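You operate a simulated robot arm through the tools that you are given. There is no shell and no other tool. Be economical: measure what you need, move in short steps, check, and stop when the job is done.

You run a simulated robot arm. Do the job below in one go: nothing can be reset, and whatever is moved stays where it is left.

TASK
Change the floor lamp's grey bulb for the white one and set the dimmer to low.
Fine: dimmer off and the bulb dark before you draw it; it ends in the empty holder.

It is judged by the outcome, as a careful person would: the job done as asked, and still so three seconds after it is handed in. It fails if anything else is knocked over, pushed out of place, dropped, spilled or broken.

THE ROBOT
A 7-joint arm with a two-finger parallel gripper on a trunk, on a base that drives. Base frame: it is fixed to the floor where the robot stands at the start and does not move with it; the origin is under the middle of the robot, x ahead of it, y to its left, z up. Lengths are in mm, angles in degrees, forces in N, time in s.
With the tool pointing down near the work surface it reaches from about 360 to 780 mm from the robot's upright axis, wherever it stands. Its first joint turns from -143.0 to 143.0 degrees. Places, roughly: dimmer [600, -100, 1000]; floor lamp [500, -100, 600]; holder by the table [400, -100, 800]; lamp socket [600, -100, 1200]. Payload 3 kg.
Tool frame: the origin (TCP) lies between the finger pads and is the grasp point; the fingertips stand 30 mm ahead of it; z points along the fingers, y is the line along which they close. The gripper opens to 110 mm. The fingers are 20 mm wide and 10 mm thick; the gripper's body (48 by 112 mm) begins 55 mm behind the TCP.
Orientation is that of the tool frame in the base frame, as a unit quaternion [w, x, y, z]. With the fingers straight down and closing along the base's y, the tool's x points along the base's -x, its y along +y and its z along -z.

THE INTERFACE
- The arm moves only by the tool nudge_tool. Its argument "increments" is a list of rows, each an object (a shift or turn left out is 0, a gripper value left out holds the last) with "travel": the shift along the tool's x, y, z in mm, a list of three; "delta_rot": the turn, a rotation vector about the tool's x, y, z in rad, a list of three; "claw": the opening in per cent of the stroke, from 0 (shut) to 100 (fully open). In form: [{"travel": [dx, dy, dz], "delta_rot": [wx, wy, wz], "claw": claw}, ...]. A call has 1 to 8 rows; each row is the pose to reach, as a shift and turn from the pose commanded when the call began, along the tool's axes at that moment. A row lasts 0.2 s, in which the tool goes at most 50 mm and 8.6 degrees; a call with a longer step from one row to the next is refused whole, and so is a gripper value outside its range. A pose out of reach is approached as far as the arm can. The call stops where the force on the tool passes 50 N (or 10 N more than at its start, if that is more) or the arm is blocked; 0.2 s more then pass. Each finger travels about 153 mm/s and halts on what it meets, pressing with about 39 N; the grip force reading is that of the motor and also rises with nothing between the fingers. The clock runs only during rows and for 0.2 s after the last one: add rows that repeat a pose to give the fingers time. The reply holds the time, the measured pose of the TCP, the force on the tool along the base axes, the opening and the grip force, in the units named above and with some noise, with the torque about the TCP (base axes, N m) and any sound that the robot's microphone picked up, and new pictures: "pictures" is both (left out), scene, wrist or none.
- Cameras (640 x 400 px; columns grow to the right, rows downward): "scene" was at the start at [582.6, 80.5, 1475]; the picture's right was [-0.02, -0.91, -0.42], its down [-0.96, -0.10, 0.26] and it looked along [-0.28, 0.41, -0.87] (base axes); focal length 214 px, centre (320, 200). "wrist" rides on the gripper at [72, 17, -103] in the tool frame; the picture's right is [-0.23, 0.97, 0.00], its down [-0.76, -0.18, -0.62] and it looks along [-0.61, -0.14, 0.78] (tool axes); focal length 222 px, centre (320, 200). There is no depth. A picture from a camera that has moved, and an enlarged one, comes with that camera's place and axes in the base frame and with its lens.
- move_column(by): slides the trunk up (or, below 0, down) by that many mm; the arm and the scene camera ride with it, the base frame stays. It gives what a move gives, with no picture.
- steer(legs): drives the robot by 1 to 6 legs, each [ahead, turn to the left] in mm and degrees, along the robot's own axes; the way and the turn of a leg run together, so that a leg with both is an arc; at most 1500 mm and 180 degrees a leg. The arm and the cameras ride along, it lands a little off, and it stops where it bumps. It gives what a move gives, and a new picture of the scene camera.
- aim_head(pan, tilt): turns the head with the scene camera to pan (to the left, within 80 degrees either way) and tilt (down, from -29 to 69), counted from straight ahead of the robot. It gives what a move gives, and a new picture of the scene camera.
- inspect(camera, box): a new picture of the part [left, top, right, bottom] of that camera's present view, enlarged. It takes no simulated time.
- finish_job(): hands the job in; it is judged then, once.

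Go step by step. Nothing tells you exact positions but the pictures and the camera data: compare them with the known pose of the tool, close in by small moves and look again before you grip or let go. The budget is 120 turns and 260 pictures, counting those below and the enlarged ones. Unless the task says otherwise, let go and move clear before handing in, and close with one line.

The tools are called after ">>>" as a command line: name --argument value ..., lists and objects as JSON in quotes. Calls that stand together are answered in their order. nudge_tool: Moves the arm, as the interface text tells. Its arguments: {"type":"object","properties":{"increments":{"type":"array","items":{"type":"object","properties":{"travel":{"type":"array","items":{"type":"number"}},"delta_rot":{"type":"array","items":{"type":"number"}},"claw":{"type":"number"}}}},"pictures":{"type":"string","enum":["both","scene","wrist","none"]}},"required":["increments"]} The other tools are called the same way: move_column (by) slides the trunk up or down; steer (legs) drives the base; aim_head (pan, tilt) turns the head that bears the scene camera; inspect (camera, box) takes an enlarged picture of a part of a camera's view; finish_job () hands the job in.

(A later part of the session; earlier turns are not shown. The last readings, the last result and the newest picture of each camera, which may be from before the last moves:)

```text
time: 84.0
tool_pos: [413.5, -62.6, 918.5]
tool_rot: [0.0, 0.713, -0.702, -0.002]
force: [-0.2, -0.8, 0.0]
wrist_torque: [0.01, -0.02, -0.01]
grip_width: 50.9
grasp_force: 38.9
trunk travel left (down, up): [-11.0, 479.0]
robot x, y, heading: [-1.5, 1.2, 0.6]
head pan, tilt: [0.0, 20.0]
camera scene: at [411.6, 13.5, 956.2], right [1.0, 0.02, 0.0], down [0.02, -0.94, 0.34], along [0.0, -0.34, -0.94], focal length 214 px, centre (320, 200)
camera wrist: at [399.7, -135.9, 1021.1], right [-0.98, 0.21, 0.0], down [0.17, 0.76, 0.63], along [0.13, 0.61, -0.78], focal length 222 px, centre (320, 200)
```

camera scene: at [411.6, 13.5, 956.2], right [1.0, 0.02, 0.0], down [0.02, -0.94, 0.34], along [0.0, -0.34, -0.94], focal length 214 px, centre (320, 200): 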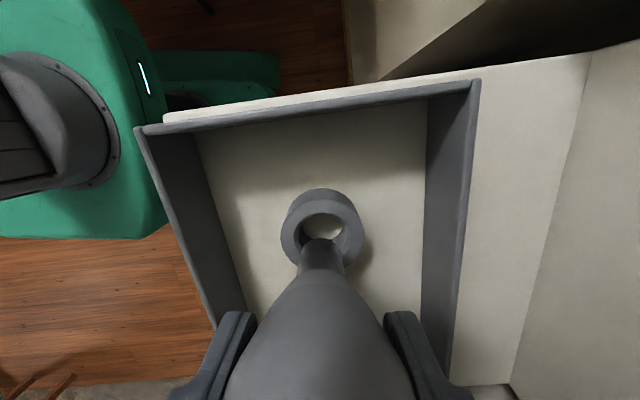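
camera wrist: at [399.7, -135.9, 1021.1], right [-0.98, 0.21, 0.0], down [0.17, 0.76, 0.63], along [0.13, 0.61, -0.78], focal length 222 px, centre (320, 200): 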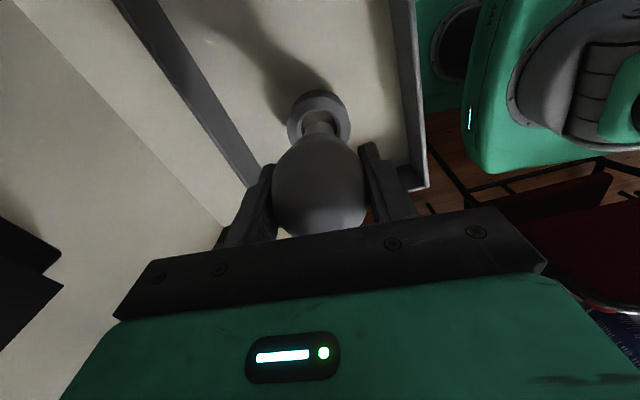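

>>> inspect --camera "scene" --box '[250, 170, 400, 290]'

>>> inspect --camera "wrist" --box '[270, 70, 370, 150]'

```text
3.33 times, centred on (325, 230) of scene
camera zoom: at [411.6, 13.5, 956.2], right [1.0, 0.02, 0.0], down [0.02, -0.94, 0.34], along [0.0, -0.34, -0.94], focal length 715 px, centre (303, 100)
```

zoom: 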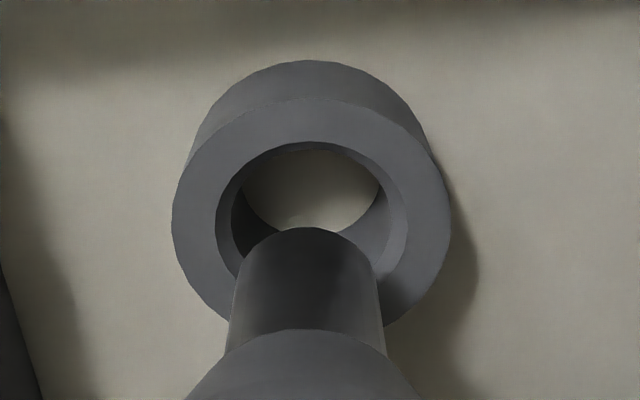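

```text
5.00 times, centred on (320, 110) of wrist
camera zoom: at [399.7, -135.9, 1021.1], right [-0.98, 0.21, 0.0], down [0.17, 0.76, 0.63], along [0.13, 0.61, -0.78], focal length 1111 px, centre (320, 650)
```

zoom: 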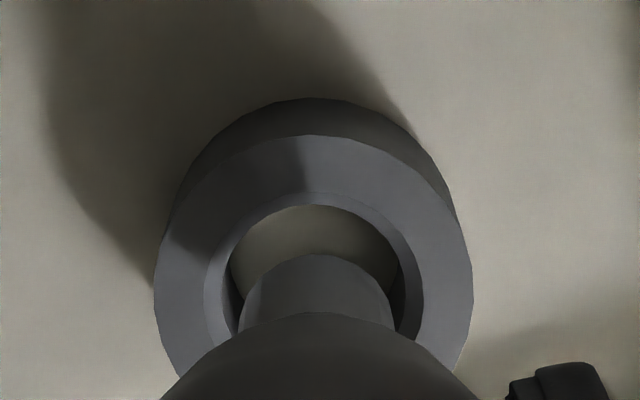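

Plug and ring are aligned within ~1 mm and the hole has several mm of clearance. Lower into it.

>>> nudge_tool --increments '[{"travel": [0, -0.7, 12]}, {"travel": [0, -0.7, 24]}, {"travel": [0, -0.7, 32]}, {"travel": [0, -0.7, 36]}, {"travel": [0, -0.7, 36]}]' --pictures "both"

```text
time: 85.2
tool_pos: [414.8, -63.5, 883.2]
tool_rot: [-0.002, 0.713, -0.701, -0.003]
force: [-0.5, -0.1, 0.3]
wrist_torque: [0.01, 0.0, -0.01]
grip_width: 51.0
grasp_force: 39.4
trunk travel left (down, up): [-11.0, 479.0]
robot x, y, heading: [-2.4, 2.5, 0.7]
head pan, tilt: [0.0, 20.0]
camera scene: at [412.2, 12.9, 920.3], right [1.0, 0.02, 0.0], down [0.02, -0.94, 0.34], along [0.0, -0.34, -0.94], focal length 214 px, centre (320, 200)
camera wrist: at [400.4, -136.5, 985.1], right [-0.98, 0.21, 0.0], down [0.17, 0.76, 0.63], along [0.13, 0.61, -0.78], focal length 222 px, centre (320, 200)
```

scene: 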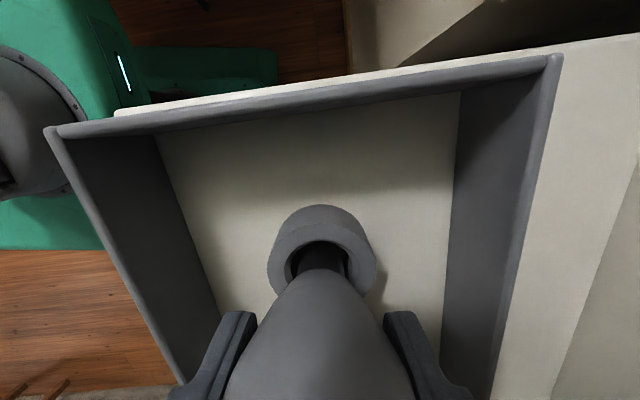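
wrist: 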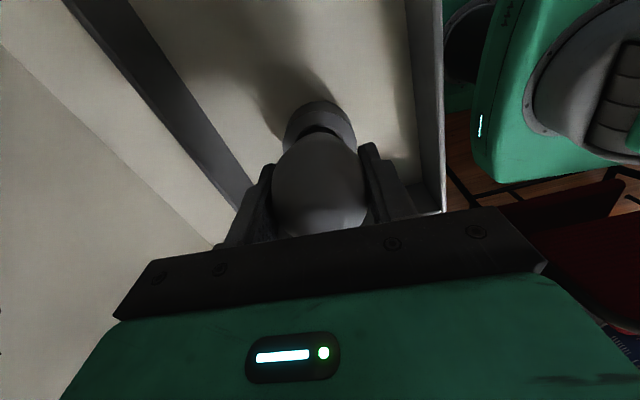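

In the hole. Lower further in small steps until it seats.

>>> nudge_tool --increments '[{"travel": [0, 0, 4]}, {"travel": [0, 0, 8]}, {"travel": [0, 0, 11]}, {"travel": [0, 0, 11]}]' --pictures "none"

```text
time: 86.2
tool_pos: [414.9, -62.6, 871.5]
tool_rot: [-0.002, 0.713, -0.701, -0.002]
force: [2.1, -2.7, 23.2]
wrist_torque: [-0.16, -0.05, -0.01]
grip_width: 50.8
grasp_force: 38.8
trunk travel left (down, up): [-11.0, 479.0]
robot x, y, heading: [-4.0, -1.7, 0.6]
head pan, tilt: [0.0, 20.0]
```

Seated (23 N). Ease off slightly, open just enough, and check before lifting.

>>> nudge_tool --increments '[{"travel": [0, 0, -1]}, {"travel": [0, 0, -1], "claw": 55}, {"travel": [0, 0, -1], "claw": 64}, {"travel": [0, 0, -1], "claw": 64}]' --pictures "both"

```text
time: 87.2
tool_pos: [413.5, -61.7, 873.3]
tool_rot: [-0.001, 0.713, -0.701, -0.003]
force: [-0.2, 0.0, -0.2]
wrist_torque: [0.03, 0.04, 0.02]
grip_width: 70.5
grasp_force: 0.1
trunk travel left (down, up): [-11.0, 479.0]
robot x, y, heading: [-8.0, 0.4, 0.7]
head pan, tilt: [0.0, 20.0]
camera scene: at [411.9, 13.5, 910.7], right [1.0, 0.02, 0.0], down [0.02, -0.94, 0.34], along [0.0, -0.34, -0.94], focal length 214 px, centre (320, 200)
camera wrist: at [400.1, -135.9, 975.4], right [-0.98, 0.21, 0.0], down [0.17, 0.76, 0.63], along [0.13, 0.61, -0.78], focal length 222 px, centre (320, 200)
```

scene: 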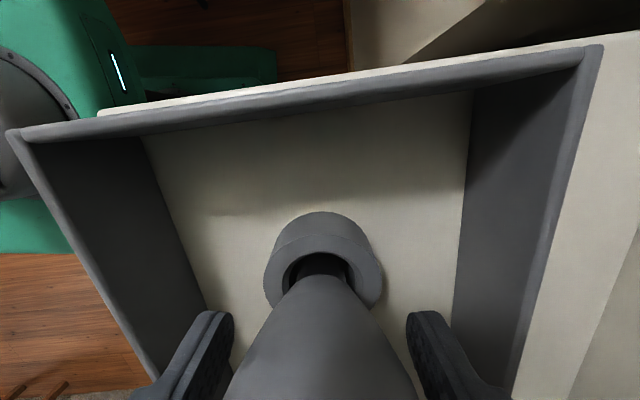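
wrist: 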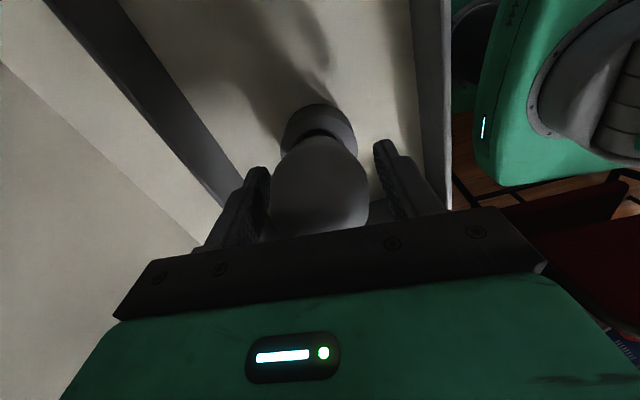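

Grey bulb is in the empty holder. Lift away straight up.

>>> move_column --by 130

>>> inspect --camera "scene" --box '[0, 0, 640, 400]'

>>> inspect --camera "wrist" --box '[0, 0, 640, 400]'

```text
time: 88.8
tool_pos: [414.7, -62.4, 1003.1]
tool_rot: [-0.001, 0.713, -0.701, -0.002]
force: [-0.9, -0.8, -0.2]
wrist_torque: [0.01, 0.01, -0.02]
grip_width: 70.4
grasp_force: 0.0
trunk travel left (down, up): [-141.0, 349.0]
robot x, y, heading: [-2.7, 2.5, 0.2]
head pan, tilt: [0.0, 20.0]
```

```text
1.00 times, centred on (320, 200) of scene (not enlarged: the box is as wide or as high as the picture)
camera zoom: at [412.0, 13.5, 1040.6], right [1.0, 0.02, 0.0], down [0.02, -0.94, 0.34], along [0.0, -0.34, -0.94], focal length 214 px, centre (320, 200)
```

zoom: 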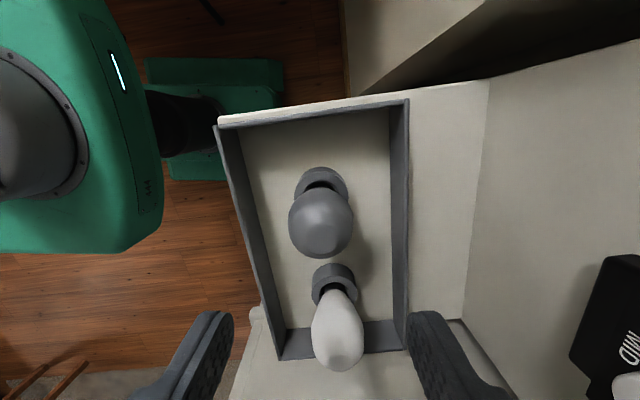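

```text
1.00 times, centred on (320, 200) of wrist (not enlarged: the box is as wide or as high as the picture)
camera zoom: at [400.2, -135.9, 1105.4], right [-0.98, 0.21, 0.0], down [0.17, 0.76, 0.63], along [0.13, 0.61, -0.78], focal length 222 px, centre (320, 200)
```

zoom: 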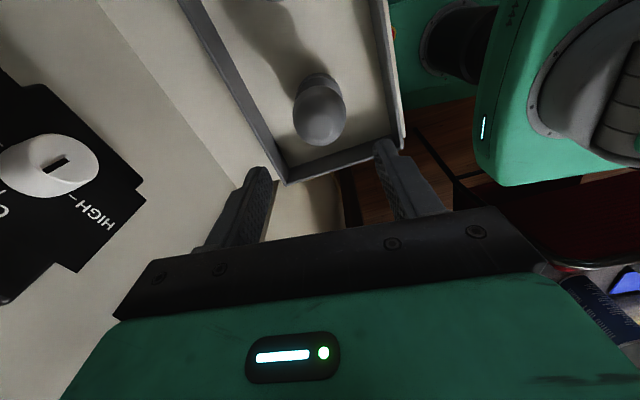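

Grey bulb stands well in its ring. White bulb axis ≈(433,-175). Move over it while yawing so the wrist camera stays clear of the table.

>>> nudge_tool --increments '[{"travel": [30, -5, 0], "delta_rot": [0, 0, -0.149]}, {"travel": [60, -10, 0], "delta_rot": [0, 0, -0.298]}, {"travel": [90, -15, 0], "delta_rot": [0, 0, -0.447]}, {"travel": [113, -18, 0], "delta_rot": [0, 0, -0.596]}, {"travel": [113, -18, 0], "delta_rot": [0, 0, -0.745]}, {"travel": [113, -18, 0], "delta_rot": [0, 0, -0.894]}, {"travel": [113, -18, 0], "delta_rot": [0, 0, -1.043]}, {"travel": [113, -18, 0], "delta_rot": [0, 0, -1.192]}]' --pictures "both"

```text
time: 90.6
tool_pos: [435.1, -174.5, 1002.2]
tool_rot: [-0.003, 0.984, -0.179, -0.002]
force: [-1.7, 0.1, 0.5]
wrist_torque: [-0.01, -0.02, -0.04]
grip_width: 70.3
grasp_force: 0.1
trunk travel left (down, up): [-141.0, 349.0]
robot x, y, heading: [-0.6, 3.0, 0.5]
head pan, tilt: [0.0, 20.0]
camera scene: at [361.2, -149.5, 1040.0], right [0.35, 0.94, 0.0], down [0.88, -0.33, 0.34], along [0.32, -0.12, -0.94], focal length 214 px, centre (320, 200)
camera wrist: at [498.4, -217.2, 1104.8], right [-0.56, -0.83, 0.0], down [-0.65, 0.43, 0.63], along [-0.52, 0.35, -0.78], focal length 222 px, centre (320, 200)
```

scene: 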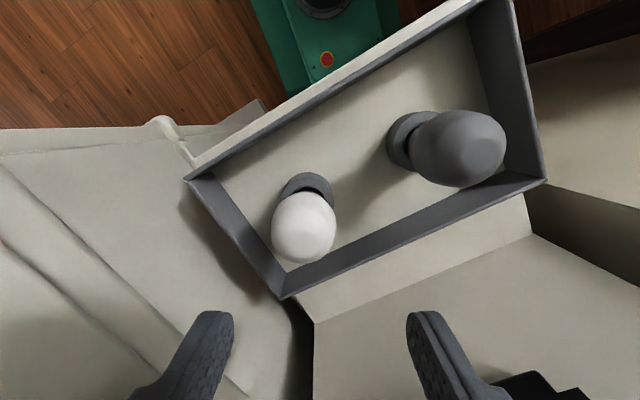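
wrist: 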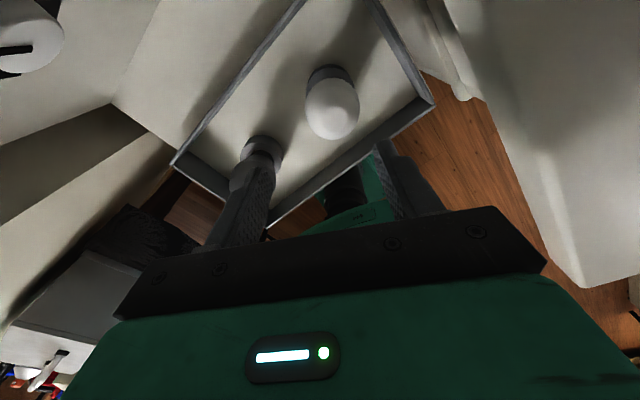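

>>> inspect --camera "scene" --box '[240, 150, 370, 280]'

>>> inspect --camera "wrist" --box '[270, 40, 400, 150]'

```text
3.08 times, centred on (305, 215) of scene
camera zoom: at [361.2, -149.5, 1040.0], right [0.35, 0.94, 0.0], down [0.88, -0.33, 0.34], along [0.32, -0.12, -0.94], focal length 660 px, centre (366, 154)
```

zoom: 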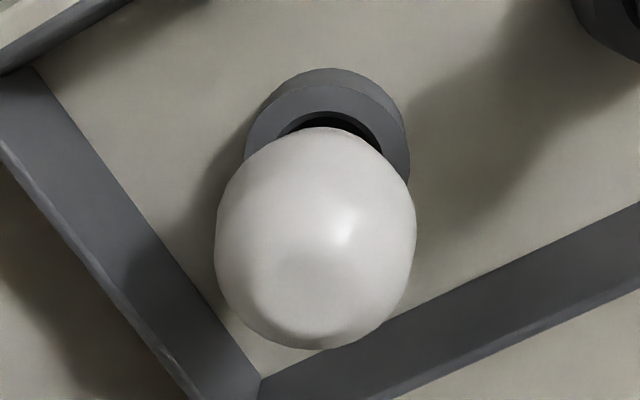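

```text
3.64 times, centred on (335, 95) of wrist
camera zoom: at [498.4, -217.2, 1104.8], right [-0.56, -0.83, 0.0], down [-0.65, 0.43, 0.63], along [-0.52, 0.35, -0.78], focal length 808 px, centre (266, 582)
```

zoom: 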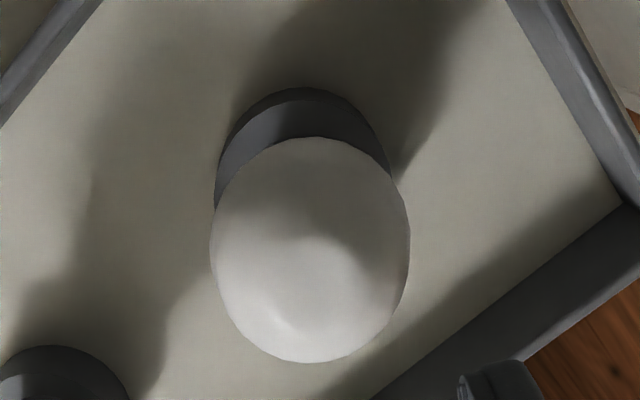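

White bulb axis refined to ≈(436.5,-191). The table top (z≈1000, edge y≈-246 near there) is close to the wrist camera, so I'll yaw to 180° and centre before descending.

>>> nudge_tool --increments '[{"travel": [4, 8, 0], "delta_rot": [0, 0, -0.12]}, {"travel": [7.3, 15.3, 0], "delta_rot": [0, 0, -0.24]}, {"travel": [7.3, 15.3, 0], "delta_rot": [0, 0, -0.36]}, {"travel": [7.3, 15.3, 0], "delta_rot": [0, 0, -0.36]}]' --pictures "both"

```text
time: 91.6
tool_pos: [434.7, -189.0, 1002.6]
tool_rot: [-0.002, 1.0, -0.002, 0.0]
force: [0.2, 0.6, 0.0]
wrist_torque: [-0.01, 0.02, 0.03]
grip_width: 70.2
grasp_force: 0.0
trunk travel left (down, up): [-141.0, 349.0]
robot x, y, heading: [0.0, -1.2, 0.5]
head pan, tilt: [0.0, 20.0]
camera scene: at [356.1, -190.5, 1039.3], right [0.01, 1.0, 0.0], down [0.94, -0.01, 0.34], along [0.34, 0.0, -0.94], focal length 214 px, centre (320, 200)
camera wrist: at [508.9, -207.2, 1104.2], right [-0.23, -0.97, 0.0], down [-0.76, 0.18, 0.63], along [-0.61, 0.15, -0.78], focal length 222 px, centre (320, 200)
```

scene: 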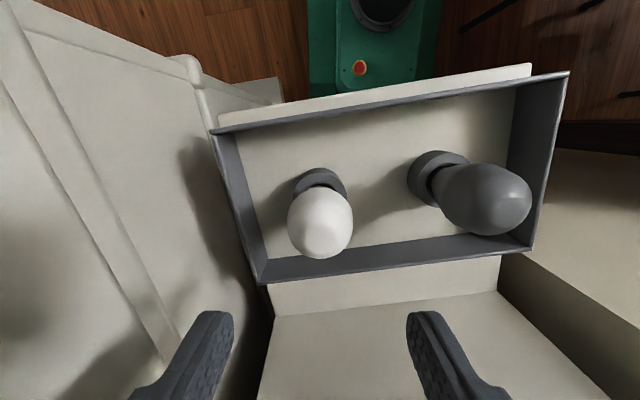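
wrist: 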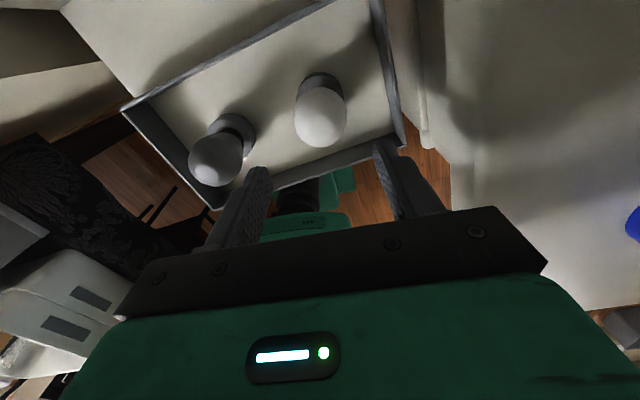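

Centred at (436.4,-190.3). Descend in two stages.

>>> nudge_tool --increments '[{"travel": [1.7, 1.3, 25]}, {"travel": [1.7, 1.3, 50]}, {"travel": [1.7, 1.3, 75]}, {"travel": [1.7, 1.3, 75]}]' --pictures "both"

```text
time: 92.4
tool_pos: [443.5, -177.1, 934.4]
tool_rot: [0.003, 1.0, 0.018, 0.004]
force: [1.9, -2.0, 14.1]
wrist_torque: [-0.6, -0.13, 0.06]
grip_width: 71.1
grasp_force: 0.5
out of reach, approached as far as the arm can: row 1, 2
trunk travel left (down, up): [-141.0, 349.0]
robot x, y, heading: [-2.9, 1.3, 0.5]
head pan, tilt: [0.0, 20.0]
stopped in row 4: the force on the tool passed its limit at 74 N (the readings are from after the stop); the commanded pose is now the measured one
camera scene: at [363.5, -180.8, 971.3], right [-0.03, 1.0, -0.01], down [0.94, 0.03, 0.35], along [0.35, 0.01, -0.94], focal length 214 px, centre (320, 200)
camera wrist: at [516.2, -190.8, 1037.9], right [-0.19, -0.98, 0.01], down [-0.77, 0.16, 0.62], along [-0.61, 0.12, -0.79], focal length 222 px, centre (320, 200)
```

scene: 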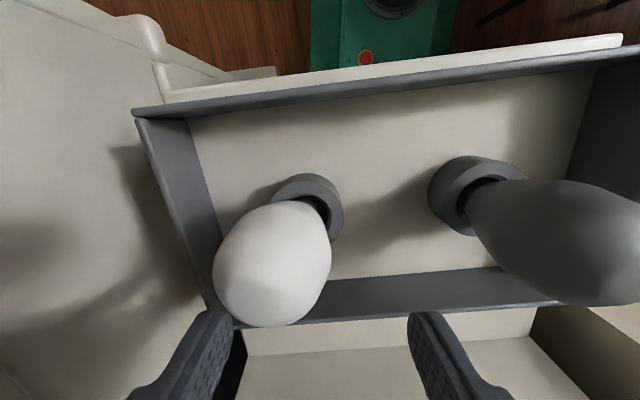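
wrist: 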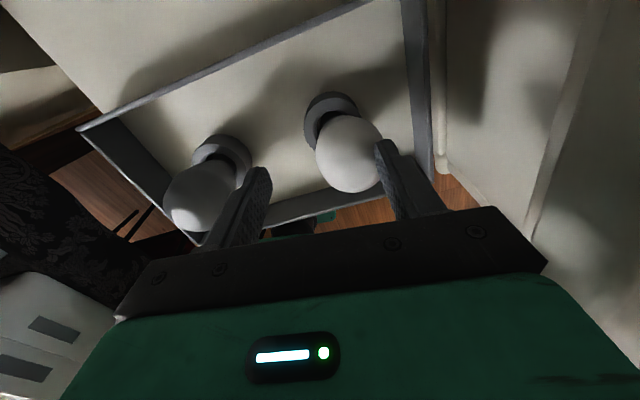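

Something resisted and the hand was deflected toward +y; the white bulb now leans in its ring. I'll rise straight up and reassess.

>>> nudge_tool --increments '[{"travel": [0, 0, -20]}, {"travel": [0, 0, -45]}, {"travel": [0, 0, -70]}, {"travel": [0, 0, -70]}]' --pictures "both"

```text
time: 93.4
tool_pos: [442.3, -176.0, 1004.4]
tool_rot: [0.003, 1.0, 0.016, 0.002]
force: [0.5, 0.1, 0.1]
wrist_torque: [-0.03, -0.04, 0.02]
grip_width: 70.2
grasp_force: 0.1
trunk travel left (down, up): [-141.0, 349.0]
robot x, y, heading: [0.9, -0.3, 0.3]
head pan, tilt: [0.0, 20.0]
camera scene: at [362.7, -180.3, 1040.9], right [-0.03, 1.0, -0.01], down [0.94, 0.03, 0.35], along [0.35, 0.01, -0.94], focal length 214 px, centre (320, 200)
camera wrist: at [515.4, -190.7, 1107.3], right [-0.2, -0.98, 0.0], down [-0.77, 0.16, 0.62], along [-0.61, 0.12, -0.79], focal length 222 px, centre (320, 200)
```

scene: 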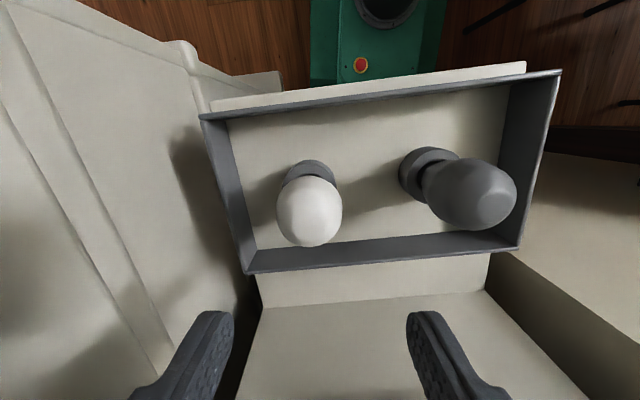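
wrist: 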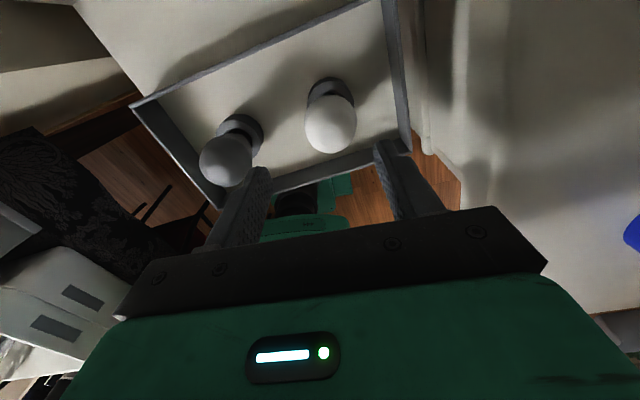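

The white bulb is upright again. The deviation came from a wrist limit at this yaw (a finger landed on the bulb), so I'll rotate back to a mid-range yaw of about 45°.

>>> nudge_tool --increments '[{"travel": [0, 0, -10], "delta_rot": [0, 0, 0.149]}, {"travel": [0, 0, -20], "delta_rot": [0, 0, 0.298]}, {"travel": [0, 0, -20], "delta_rot": [0, 0, 0.447]}, {"travel": [0, 0, -20], "delta_rot": [0, 0, 0.596]}, {"travel": [0, 0, -20], "delta_rot": [0, 0, 0.745]}, {"travel": [0, 0, -20], "delta_rot": [0, 0, 0.894]}, {"travel": [0, 0, -20], "delta_rot": [0, 0, 1.043]}, {"travel": [0, 0, -20], "delta_rot": [0, 0, 1.192]}]' --pictures "none"

>>> nudge_tool --increments '[{"delta_rot": [0, 0, 0.149]}, {"delta_rot": [0, 0, 0.298]}, {"delta_rot": [0, 0, 0.447]}, {"delta_rot": [0, 0, 0.596]}, {"delta_rot": [0, 0, 0.745]}, {"delta_rot": [0, 0, 0.894]}, {"delta_rot": [0, 0, 1.043]}, {"delta_rot": [0, 0, 1.192]}]' --pictures "both"

```text
time: 95.2
tool_pos: [441.7, -176.5, 1024.8]
tool_rot: [0.0, 0.837, -0.547, 0.004]
force: [0.1, -0.6, 0.5]
wrist_torque: [0.02, 0.0, -0.02]
grip_width: 70.5
grasp_force: 0.1
trunk travel left (down, up): [-141.0, 349.0]
robot x, y, heading: [-2.0, -0.4, 0.3]
head pan, tilt: [0.0, 20.0]
```

```text
time: 97.0
tool_pos: [441.5, -177.4, 1024.3]
tool_rot: [0.001, -0.385, 0.923, -0.004]
force: [0.2, -0.5, 0.2]
wrist_torque: [0.01, 0.01, -0.02]
grip_width: 70.5
grasp_force: 0.0
trunk travel left (down, up): [-141.0, 349.0]
robot x, y, heading: [-3.6, 0.2, 0.3]
head pan, tilt: [0.0, 20.0]
camera scene: at [495.1, -124.0, 1061.6], right [0.71, -0.7, 0.01], down [-0.66, -0.66, 0.34], along [-0.24, -0.25, -0.94], focal length 214 px, centre (320, 200)
camera wrist: at [379.3, -216.9, 1126.8], right [-0.53, 0.85, -0.01], down [0.66, 0.42, 0.62], along [0.53, 0.33, -0.78], focal length 222 px, centre (320, 200)
```

scene: 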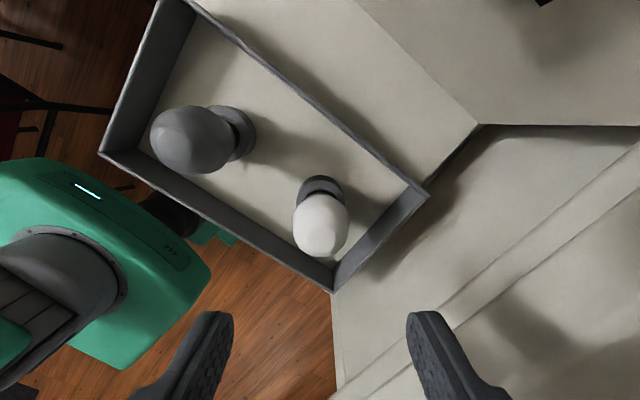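
wrist: 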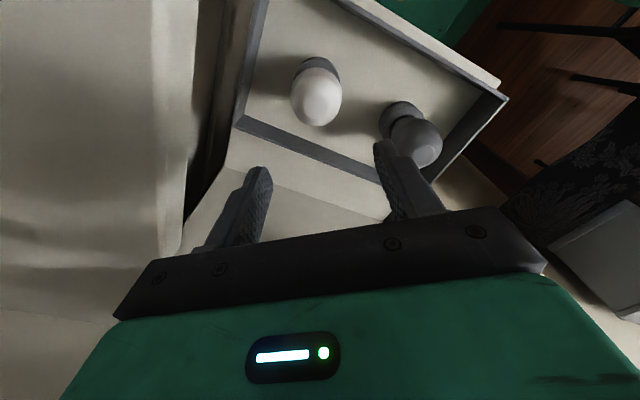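

>>> nudge_tool --increments '[{"travel": [16.7, -1.7, 0]}, {"travel": [16.7, -1.7, 0]}]' --pictures "none"

>>> move_column --by -70

>>> inspect --camera "scene" --box '[0, 0, 640, 400]'

>>> inspect --camera "wrist" --box '[0, 0, 640, 400]'

```text
time: 97.6
tool_pos: [430.9, -189.0, 1024.0]
tool_rot: [0.001, -0.385, 0.923, -0.004]
force: [0.5, 0.1, 0.3]
wrist_torque: [-0.04, -0.01, 0.0]
grip_width: 70.6
grasp_force: 0.0
trunk travel left (down, up): [-141.0, 349.0]
robot x, y, heading: [-3.7, 4.0, 0.7]
head pan, tilt: [0.0, 20.0]
```

```text
time: 98.7
tool_pos: [430.3, -189.1, 953.7]
tool_rot: [0.002, -0.385, 0.923, -0.004]
force: [0.0, 0.3, -0.6]
wrist_torque: [0.02, -0.01, 0.01]
grip_width: 70.6
grasp_force: 0.0
trunk travel left (down, up): [-71.0, 419.0]
robot x, y, heading: [0.1, 0.4, 0.6]
head pan, tilt: [0.0, 20.0]
```

```text
1.00 times, centred on (320, 200) of scene (not enlarged: the box is as wide or as high as the picture)
camera zoom: at [483.2, -135.1, 991.0], right [0.71, -0.7, 0.01], down [-0.66, -0.67, 0.34], along [-0.23, -0.25, -0.94], focal length 214 px, centre (320, 200)
```

zoom: 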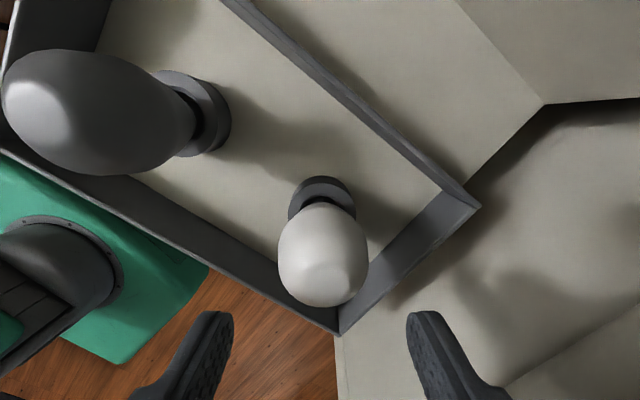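

```text
1.00 times, centred on (320, 200) of wrist (not enlarged: the box is as wide or as high as the picture)
camera zoom: at [367.7, -228.4, 1056.2], right [-0.53, 0.85, -0.01], down [0.66, 0.42, 0.62], along [0.53, 0.33, -0.78], focal length 222 px, centre (320, 200)
```

zoom: 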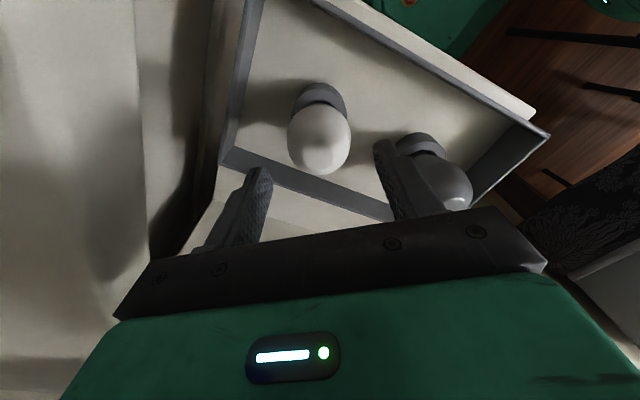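

Centred within ~2.5 mm. Correct and descend the rest by the trunk.

>>> nudge_tool --increments '[{"travel": [-0.6, -2.4, 5]}, {"travel": [-0.6, -2.4, 8]}]' --pictures "none"

>>> move_column --by -68

>>> inspect --camera "wrist" --box '[0, 0, 640, 400]'

>>> inspect --camera "scene" --box '[0, 0, 640, 400]'

```text
time: 99.3
tool_pos: [431.2, -190.0, 944.8]
tool_rot: [0.001, -0.385, 0.923, -0.003]
force: [0.5, 0.5, 0.2]
wrist_torque: [0.02, 0.01, 0.01]
grip_width: 70.3
grasp_force: 0.0
trunk travel left (down, up): [-71.0, 419.0]
robot x, y, heading: [-1.8, 2.6, 0.3]
head pan, tilt: [0.0, 20.0]
```

```text
time: 100.4
tool_pos: [432.4, -190.8, 876.9]
tool_rot: [0.002, -0.386, 0.923, -0.004]
force: [0.0, 0.4, 0.8]
wrist_torque: [0.0, 0.01, 0.02]
grip_width: 70.5
grasp_force: 0.0
trunk travel left (down, up): [-3.0, 487.0]
robot x, y, heading: [-1.4, 1.7, 0.6]
head pan, tilt: [0.0, 20.0]
```

```text
1.00 times, centred on (320, 200) of wrist (not enlarged: the box is as wide or as high as the picture)
camera zoom: at [369.4, -229.0, 979.4], right [-0.53, 0.85, -0.01], down [0.66, 0.42, 0.62], along [0.53, 0.33, -0.78], focal length 222 px, centre (320, 200)
```

zoom: 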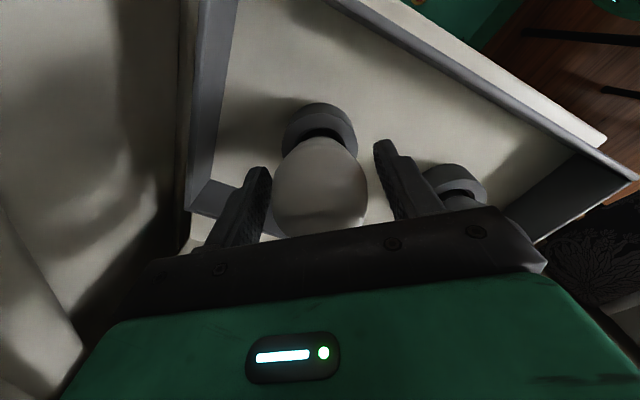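

```text
1.00 times, centred on (320, 200) of scene (not enlarged: the box is as wide or as high as the picture)
camera zoom: at [484.9, -135.7, 914.1], right [0.71, -0.7, 0.01], down [-0.66, -0.67, 0.34], along [-0.23, -0.25, -0.94], focal length 214 px, centre (320, 200)
```

zoom: 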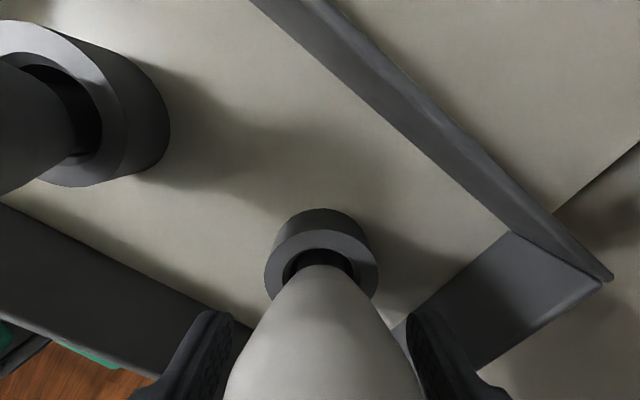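

The bulb is between the fingers. Grip.

>>> nudge_tool --increments '[{"claw": 55}, {"claw": 45}, {"claw": 35}, {"claw": 35}]' --pictures "wrist"

```text
time: 101.4
tool_pos: [432.3, -188.9, 877.9]
tool_rot: [0.002, -0.385, 0.923, -0.004]
force: [0.5, -0.3, 1.0]
wrist_torque: [0.0, -0.01, 0.0]
grip_width: 51.0
grasp_force: 39.2
trunk travel left (down, up): [-3.0, 487.0]
robot x, y, heading: [3.3, 5.6, 0.4]
head pan, tilt: [0.0, 20.0]
camera wrist: at [369.5, -229.0, 979.3], right [-0.53, 0.85, -0.01], down [0.66, 0.42, 0.62], along [0.53, 0.33, -0.78], focal length 222 px, centre (320, 200)
```

wrist: 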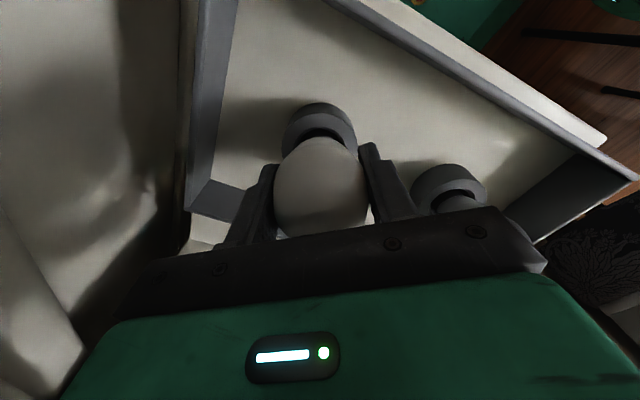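

>>> move_column --by 170

>>> nudge_tool --increments '[{"travel": [20, 35, 0]}, {"travel": [30, 55, 0]}, {"travel": [30, 60, 0]}, {"travel": [30, 60, 0]}]' --pictures "both"

```text
time: 103.3
tool_pos: [432.7, -189.1, 1048.0]
tool_rot: [0.002, -0.385, 0.923, -0.004]
force: [-0.2, 0.8, -0.5]
wrist_torque: [0.0, 0.04, -0.03]
grip_width: 50.8
grasp_force: 39.1
trunk travel left (down, up): [-173.0, 317.0]
robot x, y, heading: [-1.6, 0.4, 0.4]
head pan, tilt: [0.0, 20.0]
```

```text
time: 104.3
tool_pos: [369.2, -166.7, 1046.0]
tool_rot: [0.001, -0.385, 0.923, -0.004]
force: [0.4, -0.6, -0.3]
wrist_torque: [0.01, -0.03, 0.0]
grip_width: 50.9
grasp_force: 39.3
trunk travel left (down, up): [-173.0, 317.0]
robot x, y, heading: [-3.0, 1.9, 0.3]
head pan, tilt: [0.0, 20.0]
camera scene: at [420.9, -113.4, 1082.6], right [0.71, -0.7, 0.01], down [-0.66, -0.67, 0.34], along [-0.23, -0.25, -0.94], focal length 214 px, centre (320, 200)
camera wrist: at [305.4, -206.7, 1147.8], right [-0.53, 0.85, -0.01], down [0.66, 0.42, 0.62], along [0.53, 0.33, -0.78], focal length 222 px, centre (320, 200)
```

scene: 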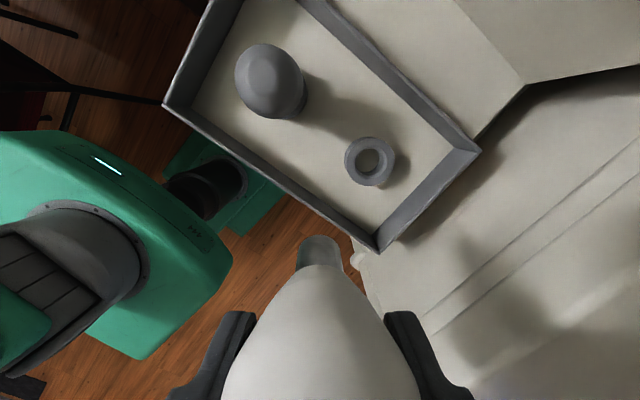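
wrist: 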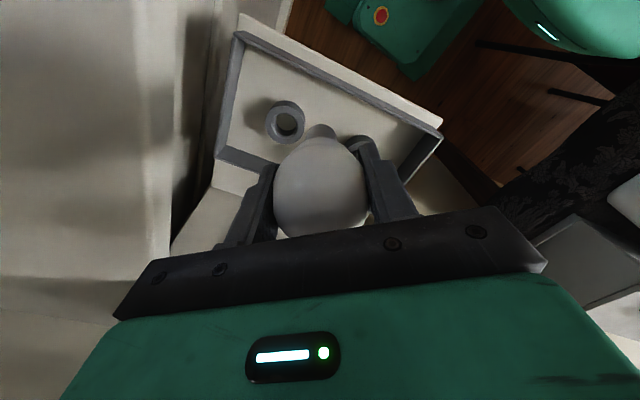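

White bulb is in hand, grey one upright in its holder. Raise the trunk well above the shade rim.

>>> move_column --by 316

>>> nudge_tool --increments '[{"travel": [0, 0, -30]}, {"travel": [0, 0, -55]}, {"travel": [0, 0, -55]}]' --pictures "none"

```text
time: 107.4
tool_pos: [368.2, -166.8, 1361.1]
tool_rot: [0.002, -0.385, 0.923, -0.004]
force: [0.1, -0.7, -0.2]
wrist_torque: [0.01, 0.02, 0.0]
grip_width: 50.8
grasp_force: 39.1
trunk travel left (down, up): [-489.0, 1.0]
robot x, y, heading: [-7.6, 0.2, 0.5]
head pan, tilt: [0.0, 20.0]
```

```text
time: 108.2
tool_pos: [369.0, -168.3, 1416.9]
tool_rot: [0.002, -0.386, 0.922, -0.003]
force: [-0.5, -0.3, -1.0]
wrist_torque: [-0.02, -0.02, 0.01]
grip_width: 50.8
grasp_force: 39.0
trunk travel left (down, up): [-489.0, 1.0]
robot x, y, heading: [-1.0, -0.1, 0.4]
head pan, tilt: [0.0, 20.0]
```

>>> nudge_tool --increments '[{"travel": [-33, -19, 0], "delta_rot": [0, 0, 0.113]}, {"travel": [-66, -37, 0], "delta_rot": [0, 0, 0.226]}, {"travel": [-99, -56, 0], "delta_rot": [0, 0, 0.339]}, {"travel": [-132, -75, 0], "delta_rot": [0, 0, 0.452]}, {"travel": [-165, -94, 2], "delta_rot": [0, 0, 0.565]}, {"travel": [-198, -113, 5], "delta_rot": [0, 0, 0.678]}, {"travel": [-229.6, -130.6, 10], "delta_rot": [0, 0, 0.79]}, {"travel": [-229.6, -130.6, 10], "delta_rot": [0, 0, 0.79]}]' --pictures "both"

```text
time: 110.0
tool_pos: [623.4, -96.4, 1409.3]
tool_rot: [0.003, 0.0, 1.0, -0.002]
force: [0.0, 0.7, -0.4]
wrist_torque: [0.02, 0.03, 0.01]
grip_width: 50.6
grasp_force: 39.0
trunk travel left (down, up): [-489.0, 1.0]
robot x, y, heading: [-4.8, 0.7, 0.4]
head pan, tilt: [0.0, 20.0]
camera scene: at [699.5, -97.3, 1446.9], right [0.0, -1.0, 0.01], down [-0.94, 0.0, 0.34], along [-0.34, -0.01, -0.94], focal length 214 px, centre (320, 200)
camera wrist: at [551.5, -78.8, 1511.3], right [0.23, 0.97, 0.0], down [0.76, -0.17, 0.63], along [0.61, -0.15, -0.78], focal length 222 px, centre (320, 200)
```

scene: 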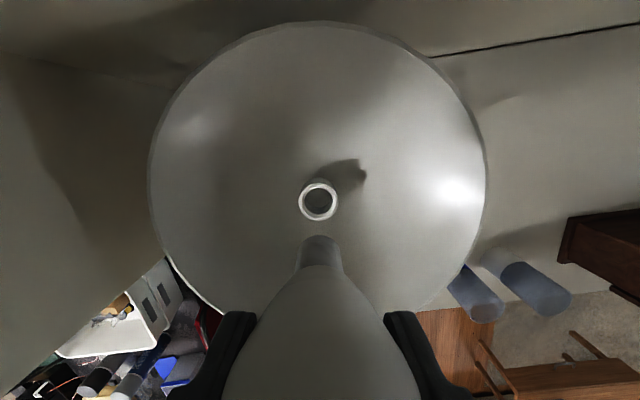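
wrist: 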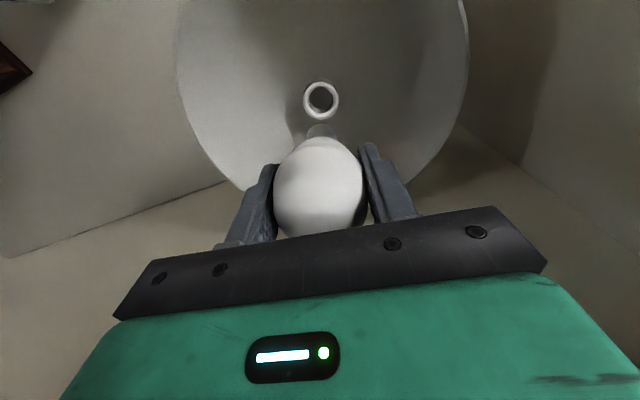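

>>> nudge_tool --increments '[{"travel": [0, 0, 30]}, {"travel": [0, 0, 55]}, {"travel": [0, 0, 70]}, {"travel": [0, 0, 70]}]' --pictures "none"

>>> inspect --camera "scene" --box '[260, 190, 380, 300]'

>>> inspect --camera "wrist" --box '[270, 80, 370, 160]'

```text
time: 111.0
tool_pos: [626.1, -95.3, 1337.0]
tool_rot: [0.003, -0.002, 1.0, -0.003]
force: [0.0, -0.3, -0.2]
wrist_torque: [-0.03, 0.01, 0.0]
grip_width: 50.9
grasp_force: 39.2
trunk travel left (down, up): [-489.0, 1.0]
robot x, y, heading: [-2.1, -3.9, 0.5]
head pan, tilt: [0.0, 20.0]
```

```text
3.64 times, centred on (320, 245) of scene
camera zoom: at [700.5, -97.3, 1375.8], right [0.0, -1.0, 0.01], down [-0.94, 0.0, 0.34], along [-0.34, -0.01, -0.94], focal length 780 px, centre (320, 36)
```

zoom: 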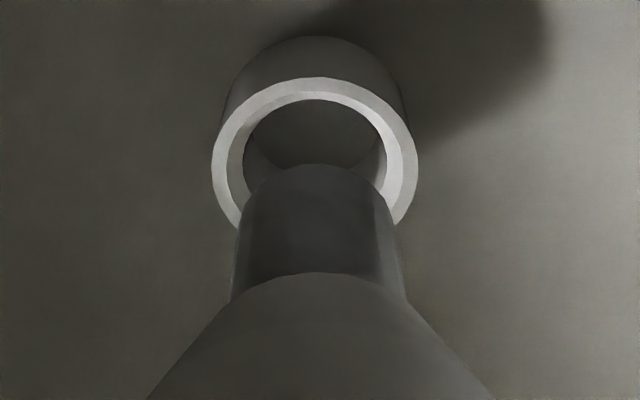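

```text
5.00 times, centred on (320, 120) of wrist
camera zoom: at [552.4, -78.9, 1440.1], right [0.23, 0.97, 0.0], down [0.76, -0.17, 0.63], along [0.61, -0.15, -0.78], focal length 1111 px, centre (320, 600)
```

zoom: 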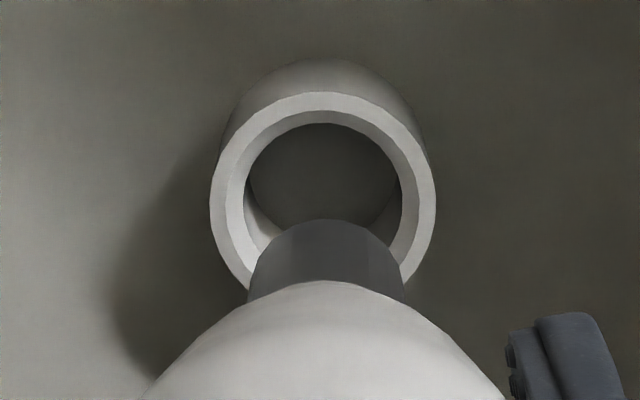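

Socket centre ≈(621.5,-96.3), plug end ≈(626,-96.5): shift ~3.5 mm back, lower to just above the socket and recheck.

>>> nudge_tool --increments '[{"travel": [3.5, 0, 8]}, {"travel": [3.5, 0, 16]}, {"travel": [3.5, 0, 16]}]' --pictures "none"

>>> inspect --camera "scene" --box '[260, 200, 380, 310]'

>>> inspect --camera "wrist" --box '[270, 80, 370, 160]'

```text
time: 111.8
tool_pos: [620.3, -95.8, 1320.8]
tool_rot: [0.002, -0.002, 1.0, -0.002]
force: [-0.4, -0.5, 0.2]
wrist_torque: [-0.02, 0.02, 0.01]
grip_width: 50.7
grasp_force: 39.1
trunk travel left (down, up): [-489.0, 1.0]
robot x, y, heading: [-0.2, -0.2, 0.4]
head pan, tilt: [0.0, 20.0]
```

```text
3.64 times, centred on (320, 255) of scene
camera zoom: at [696.5, -97.9, 1359.0], right [0.0, -1.0, 0.01], down [-0.94, 0.0, 0.34], along [-0.34, -0.01, -0.94], focal length 780 px, centre (320, 0)
```

zoom: 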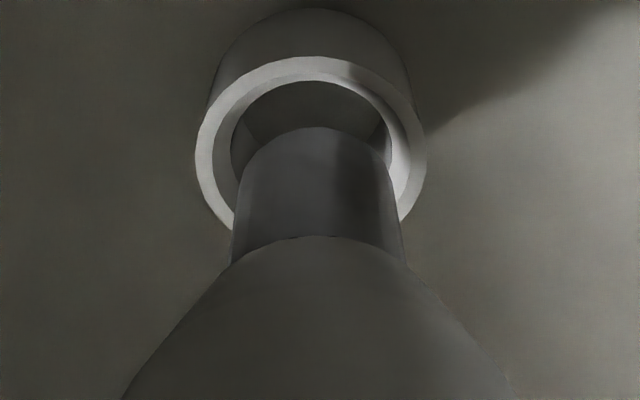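

```text
5.00 times, centred on (320, 120) of wrist
camera zoom: at [548.5, -79.5, 1423.6], right [0.23, 0.97, 0.0], down [0.76, -0.17, 0.63], along [0.61, -0.14, -0.78], focal length 1111 px, centre (320, 600)
```

zoom: 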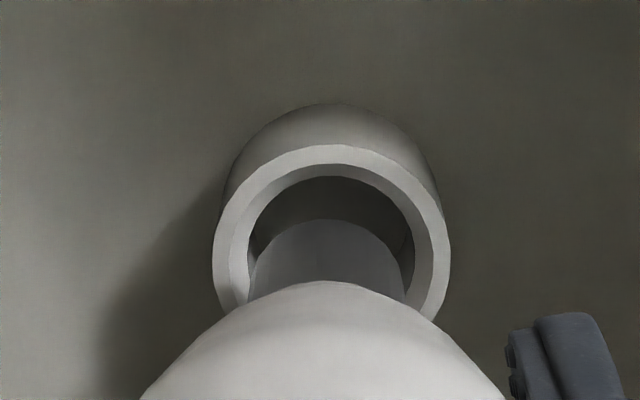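

Aligned: x within ~0.7 mm, y off ~0.7 mm, plug ~13 mm above the socket. Fine-correct and lower.

>>> nudge_tool --increments '[{"travel": [0.5, 0.7, 5]}, {"travel": [0.5, 0.7, 10]}, {"travel": [0.5, 0.7, 15]}, {"travel": [0.5, 0.7, 18]}, {"travel": [0.5, 0.7, 18]}]' --pictures "none"

>>> inspect --camera "scene" --box '[260, 210, 380, 320]'

>>> inspect --camera "wrist" --box '[270, 80, 370, 160]'

```text
time: 113.0
tool_pos: [618.7, -95.0, 1302.7]
tool_rot: [0.003, -0.001, 1.0, -0.002]
force: [0.2, -0.6, 0.1]
wrist_torque: [-0.02, 0.01, 0.03]
grip_width: 50.6
grasp_force: 38.2
trunk travel left (down, up): [-489.0, 1.0]
robot x, y, heading: [-3.2, -0.4, 0.2]
head pan, tilt: [0.0, 20.0]
```

```text
3.64 times, centred on (320, 265) of scene
camera zoom: at [694.5, -96.7, 1340.3], right [0.0, -1.0, 0.01], down [-0.94, 0.0, 0.34], along [-0.34, -0.01, -0.94], focal length 780 px, centre (320, -36)
```

zoom: 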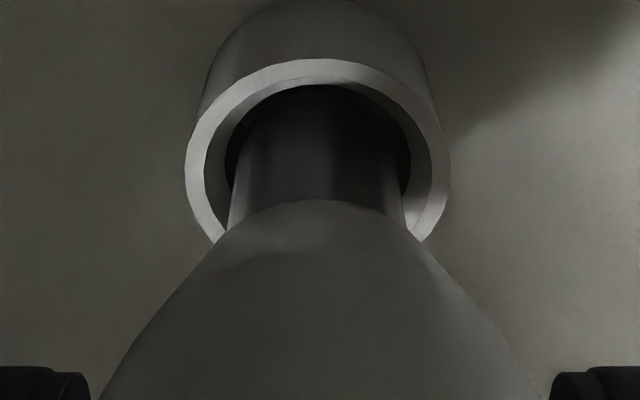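

```text
5.00 times, centred on (320, 120) of wrist
camera zoom: at [546.5, -78.4, 1404.9], right [0.23, 0.97, 0.0], down [0.76, -0.17, 0.63], along [0.61, -0.14, -0.78], focal length 1111 px, centre (320, 600)
```

zoom: 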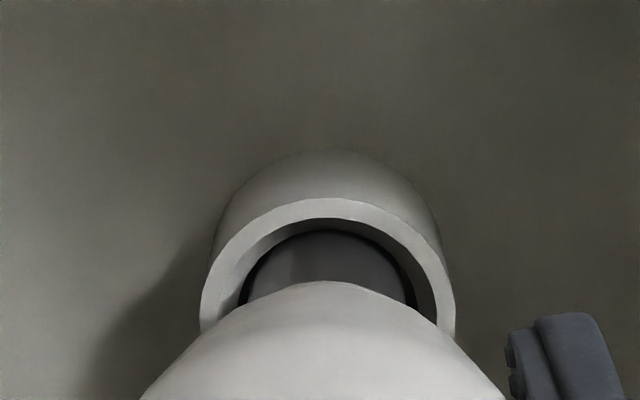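

Plug has entered the socket. Shift 1 mm forward and keep lowering to seat.

>>> nudge_tool --increments '[{"travel": [-1.2, 0, 0]}, {"travel": [-1.2, 0, 4]}, {"travel": [-1.2, 0, 8]}, {"travel": [-1.2, 0, 8]}]' --pictures "none"

```text
time: 114.0
tool_pos: [619.9, -95.9, 1295.4]
tool_rot: [0.003, 0.0, 1.0, -0.003]
force: [-1.0, -0.4, -0.9]
wrist_torque: [0.0, 0.0, -0.02]
grip_width: 50.6
grasp_force: 39.1
trunk travel left (down, up): [-489.0, 1.0]
robot x, y, heading: [-1.7, 0.6, 0.2]
head pan, tilt: [0.0, 20.0]
```

>>> nudge_tool --increments '[{"travel": [0, 0, 2]}, {"travel": [0, 0, 4]}, {"travel": [0, 0, 6]}, {"travel": [0, 0, 6]}]' --pictures "both"

```text
time: 115.0
tool_pos: [619.8, -96.0, 1288.3]
tool_rot: [0.003, -0.001, 1.0, -0.001]
force: [-0.6, 0.5, -0.4]
wrist_torque: [-0.02, 0.0, 0.01]
grip_width: 50.3
grasp_force: 38.9
trunk travel left (down, up): [-489.0, 1.0]
robot x, y, heading: [-4.0, 1.3, 0.5]
head pan, tilt: [0.0, 20.0]
camera scene: at [696.2, -97.4, 1326.8], right [0.0, -1.0, 0.01], down [-0.94, 0.0, 0.34], along [-0.34, -0.01, -0.94], focal length 214 px, centre (320, 200)
camera wrist: at [548.2, -79.1, 1391.2], right [0.23, 0.97, 0.0], down [0.76, -0.17, 0.63], along [0.61, -0.14, -0.78], focal length 222 px, centre (320, 200)
```

scene: 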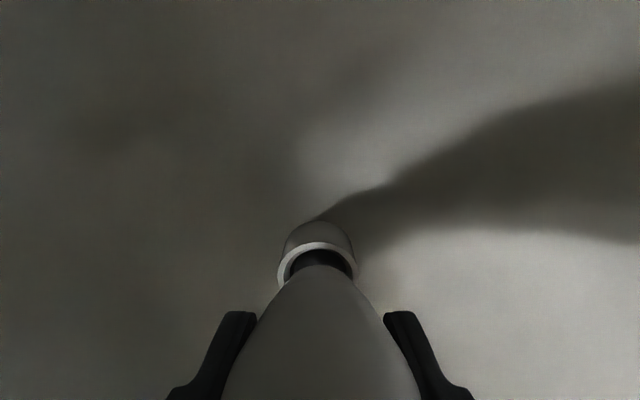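
wrist: 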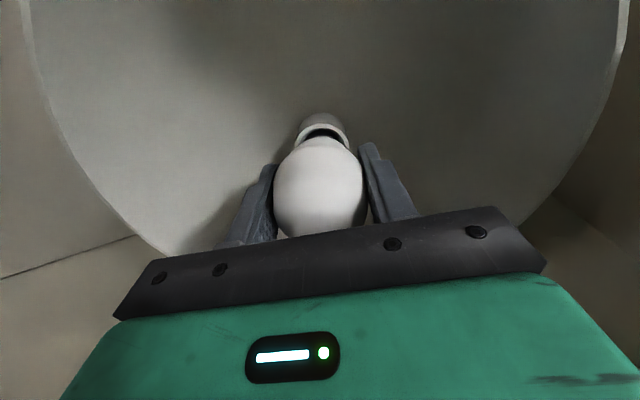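

>>> nudge_tool --increments '[{"travel": [0, 0, 2]}, {"travel": [0, 0, 4]}, {"travel": [0, 0, 6]}, {"travel": [0, 0, 6]}]' --pictures "none"

```text
time: 116.0
tool_pos: [619.8, -96.2, 1283.1]
tool_rot: [0.005, -0.001, 1.0, -0.003]
force: [3.3, -2.6, 25.0]
wrist_torque: [-0.07, -0.2, 0.04]
grip_width: 50.6
grasp_force: 39.6
trunk travel left (down, up): [-489.0, 1.0]
robot x, y, heading: [-2.7, 1.0, 0.5]
head pan, tilt: [0.0, 20.0]
```

Seated with 25 N. Ease off and release.

>>> nudge_tool --increments '[{"travel": [0, 0, -1.5]}, {"travel": [0, 0, -1.5], "claw": 55}, {"travel": [0, 0, -1.5], "claw": 70}, {"travel": [0, 0, -1.5], "claw": 75}, {"travel": [0, 0, -1.5], "claw": 75}]' --pictures "both"

```text
time: 117.2
tool_pos: [621.3, -97.4, 1285.1]
tool_rot: [0.003, -0.001, 1.0, -0.002]
force: [-0.3, 0.2, -0.8]
wrist_torque: [0.0, -0.02, -0.04]
grip_width: 82.7
grasp_force: 0.0
trunk travel left (down, up): [-489.0, 1.0]
robot x, y, heading: [-1.5, 1.4, 0.5]
head pan, tilt: [0.0, 20.0]
camera scene: at [696.3, -97.8, 1322.5], right [0.0, -1.0, 0.01], down [-0.94, 0.0, 0.34], along [-0.34, -0.01, -0.94], focal length 214 px, centre (320, 200)
camera wrist: at [548.3, -79.4, 1387.0], right [0.23, 0.97, 0.0], down [0.76, -0.17, 0.63], along [0.61, -0.14, -0.78], focal length 222 px, centre (320, 200)
```

scene: 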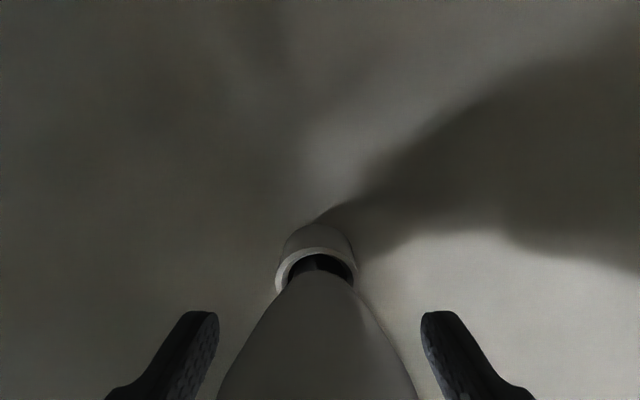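
wrist: 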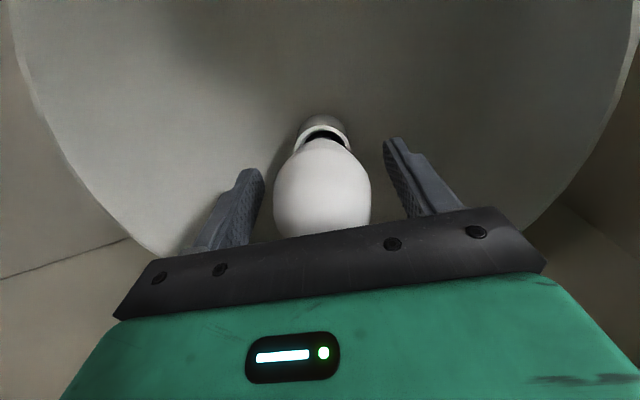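

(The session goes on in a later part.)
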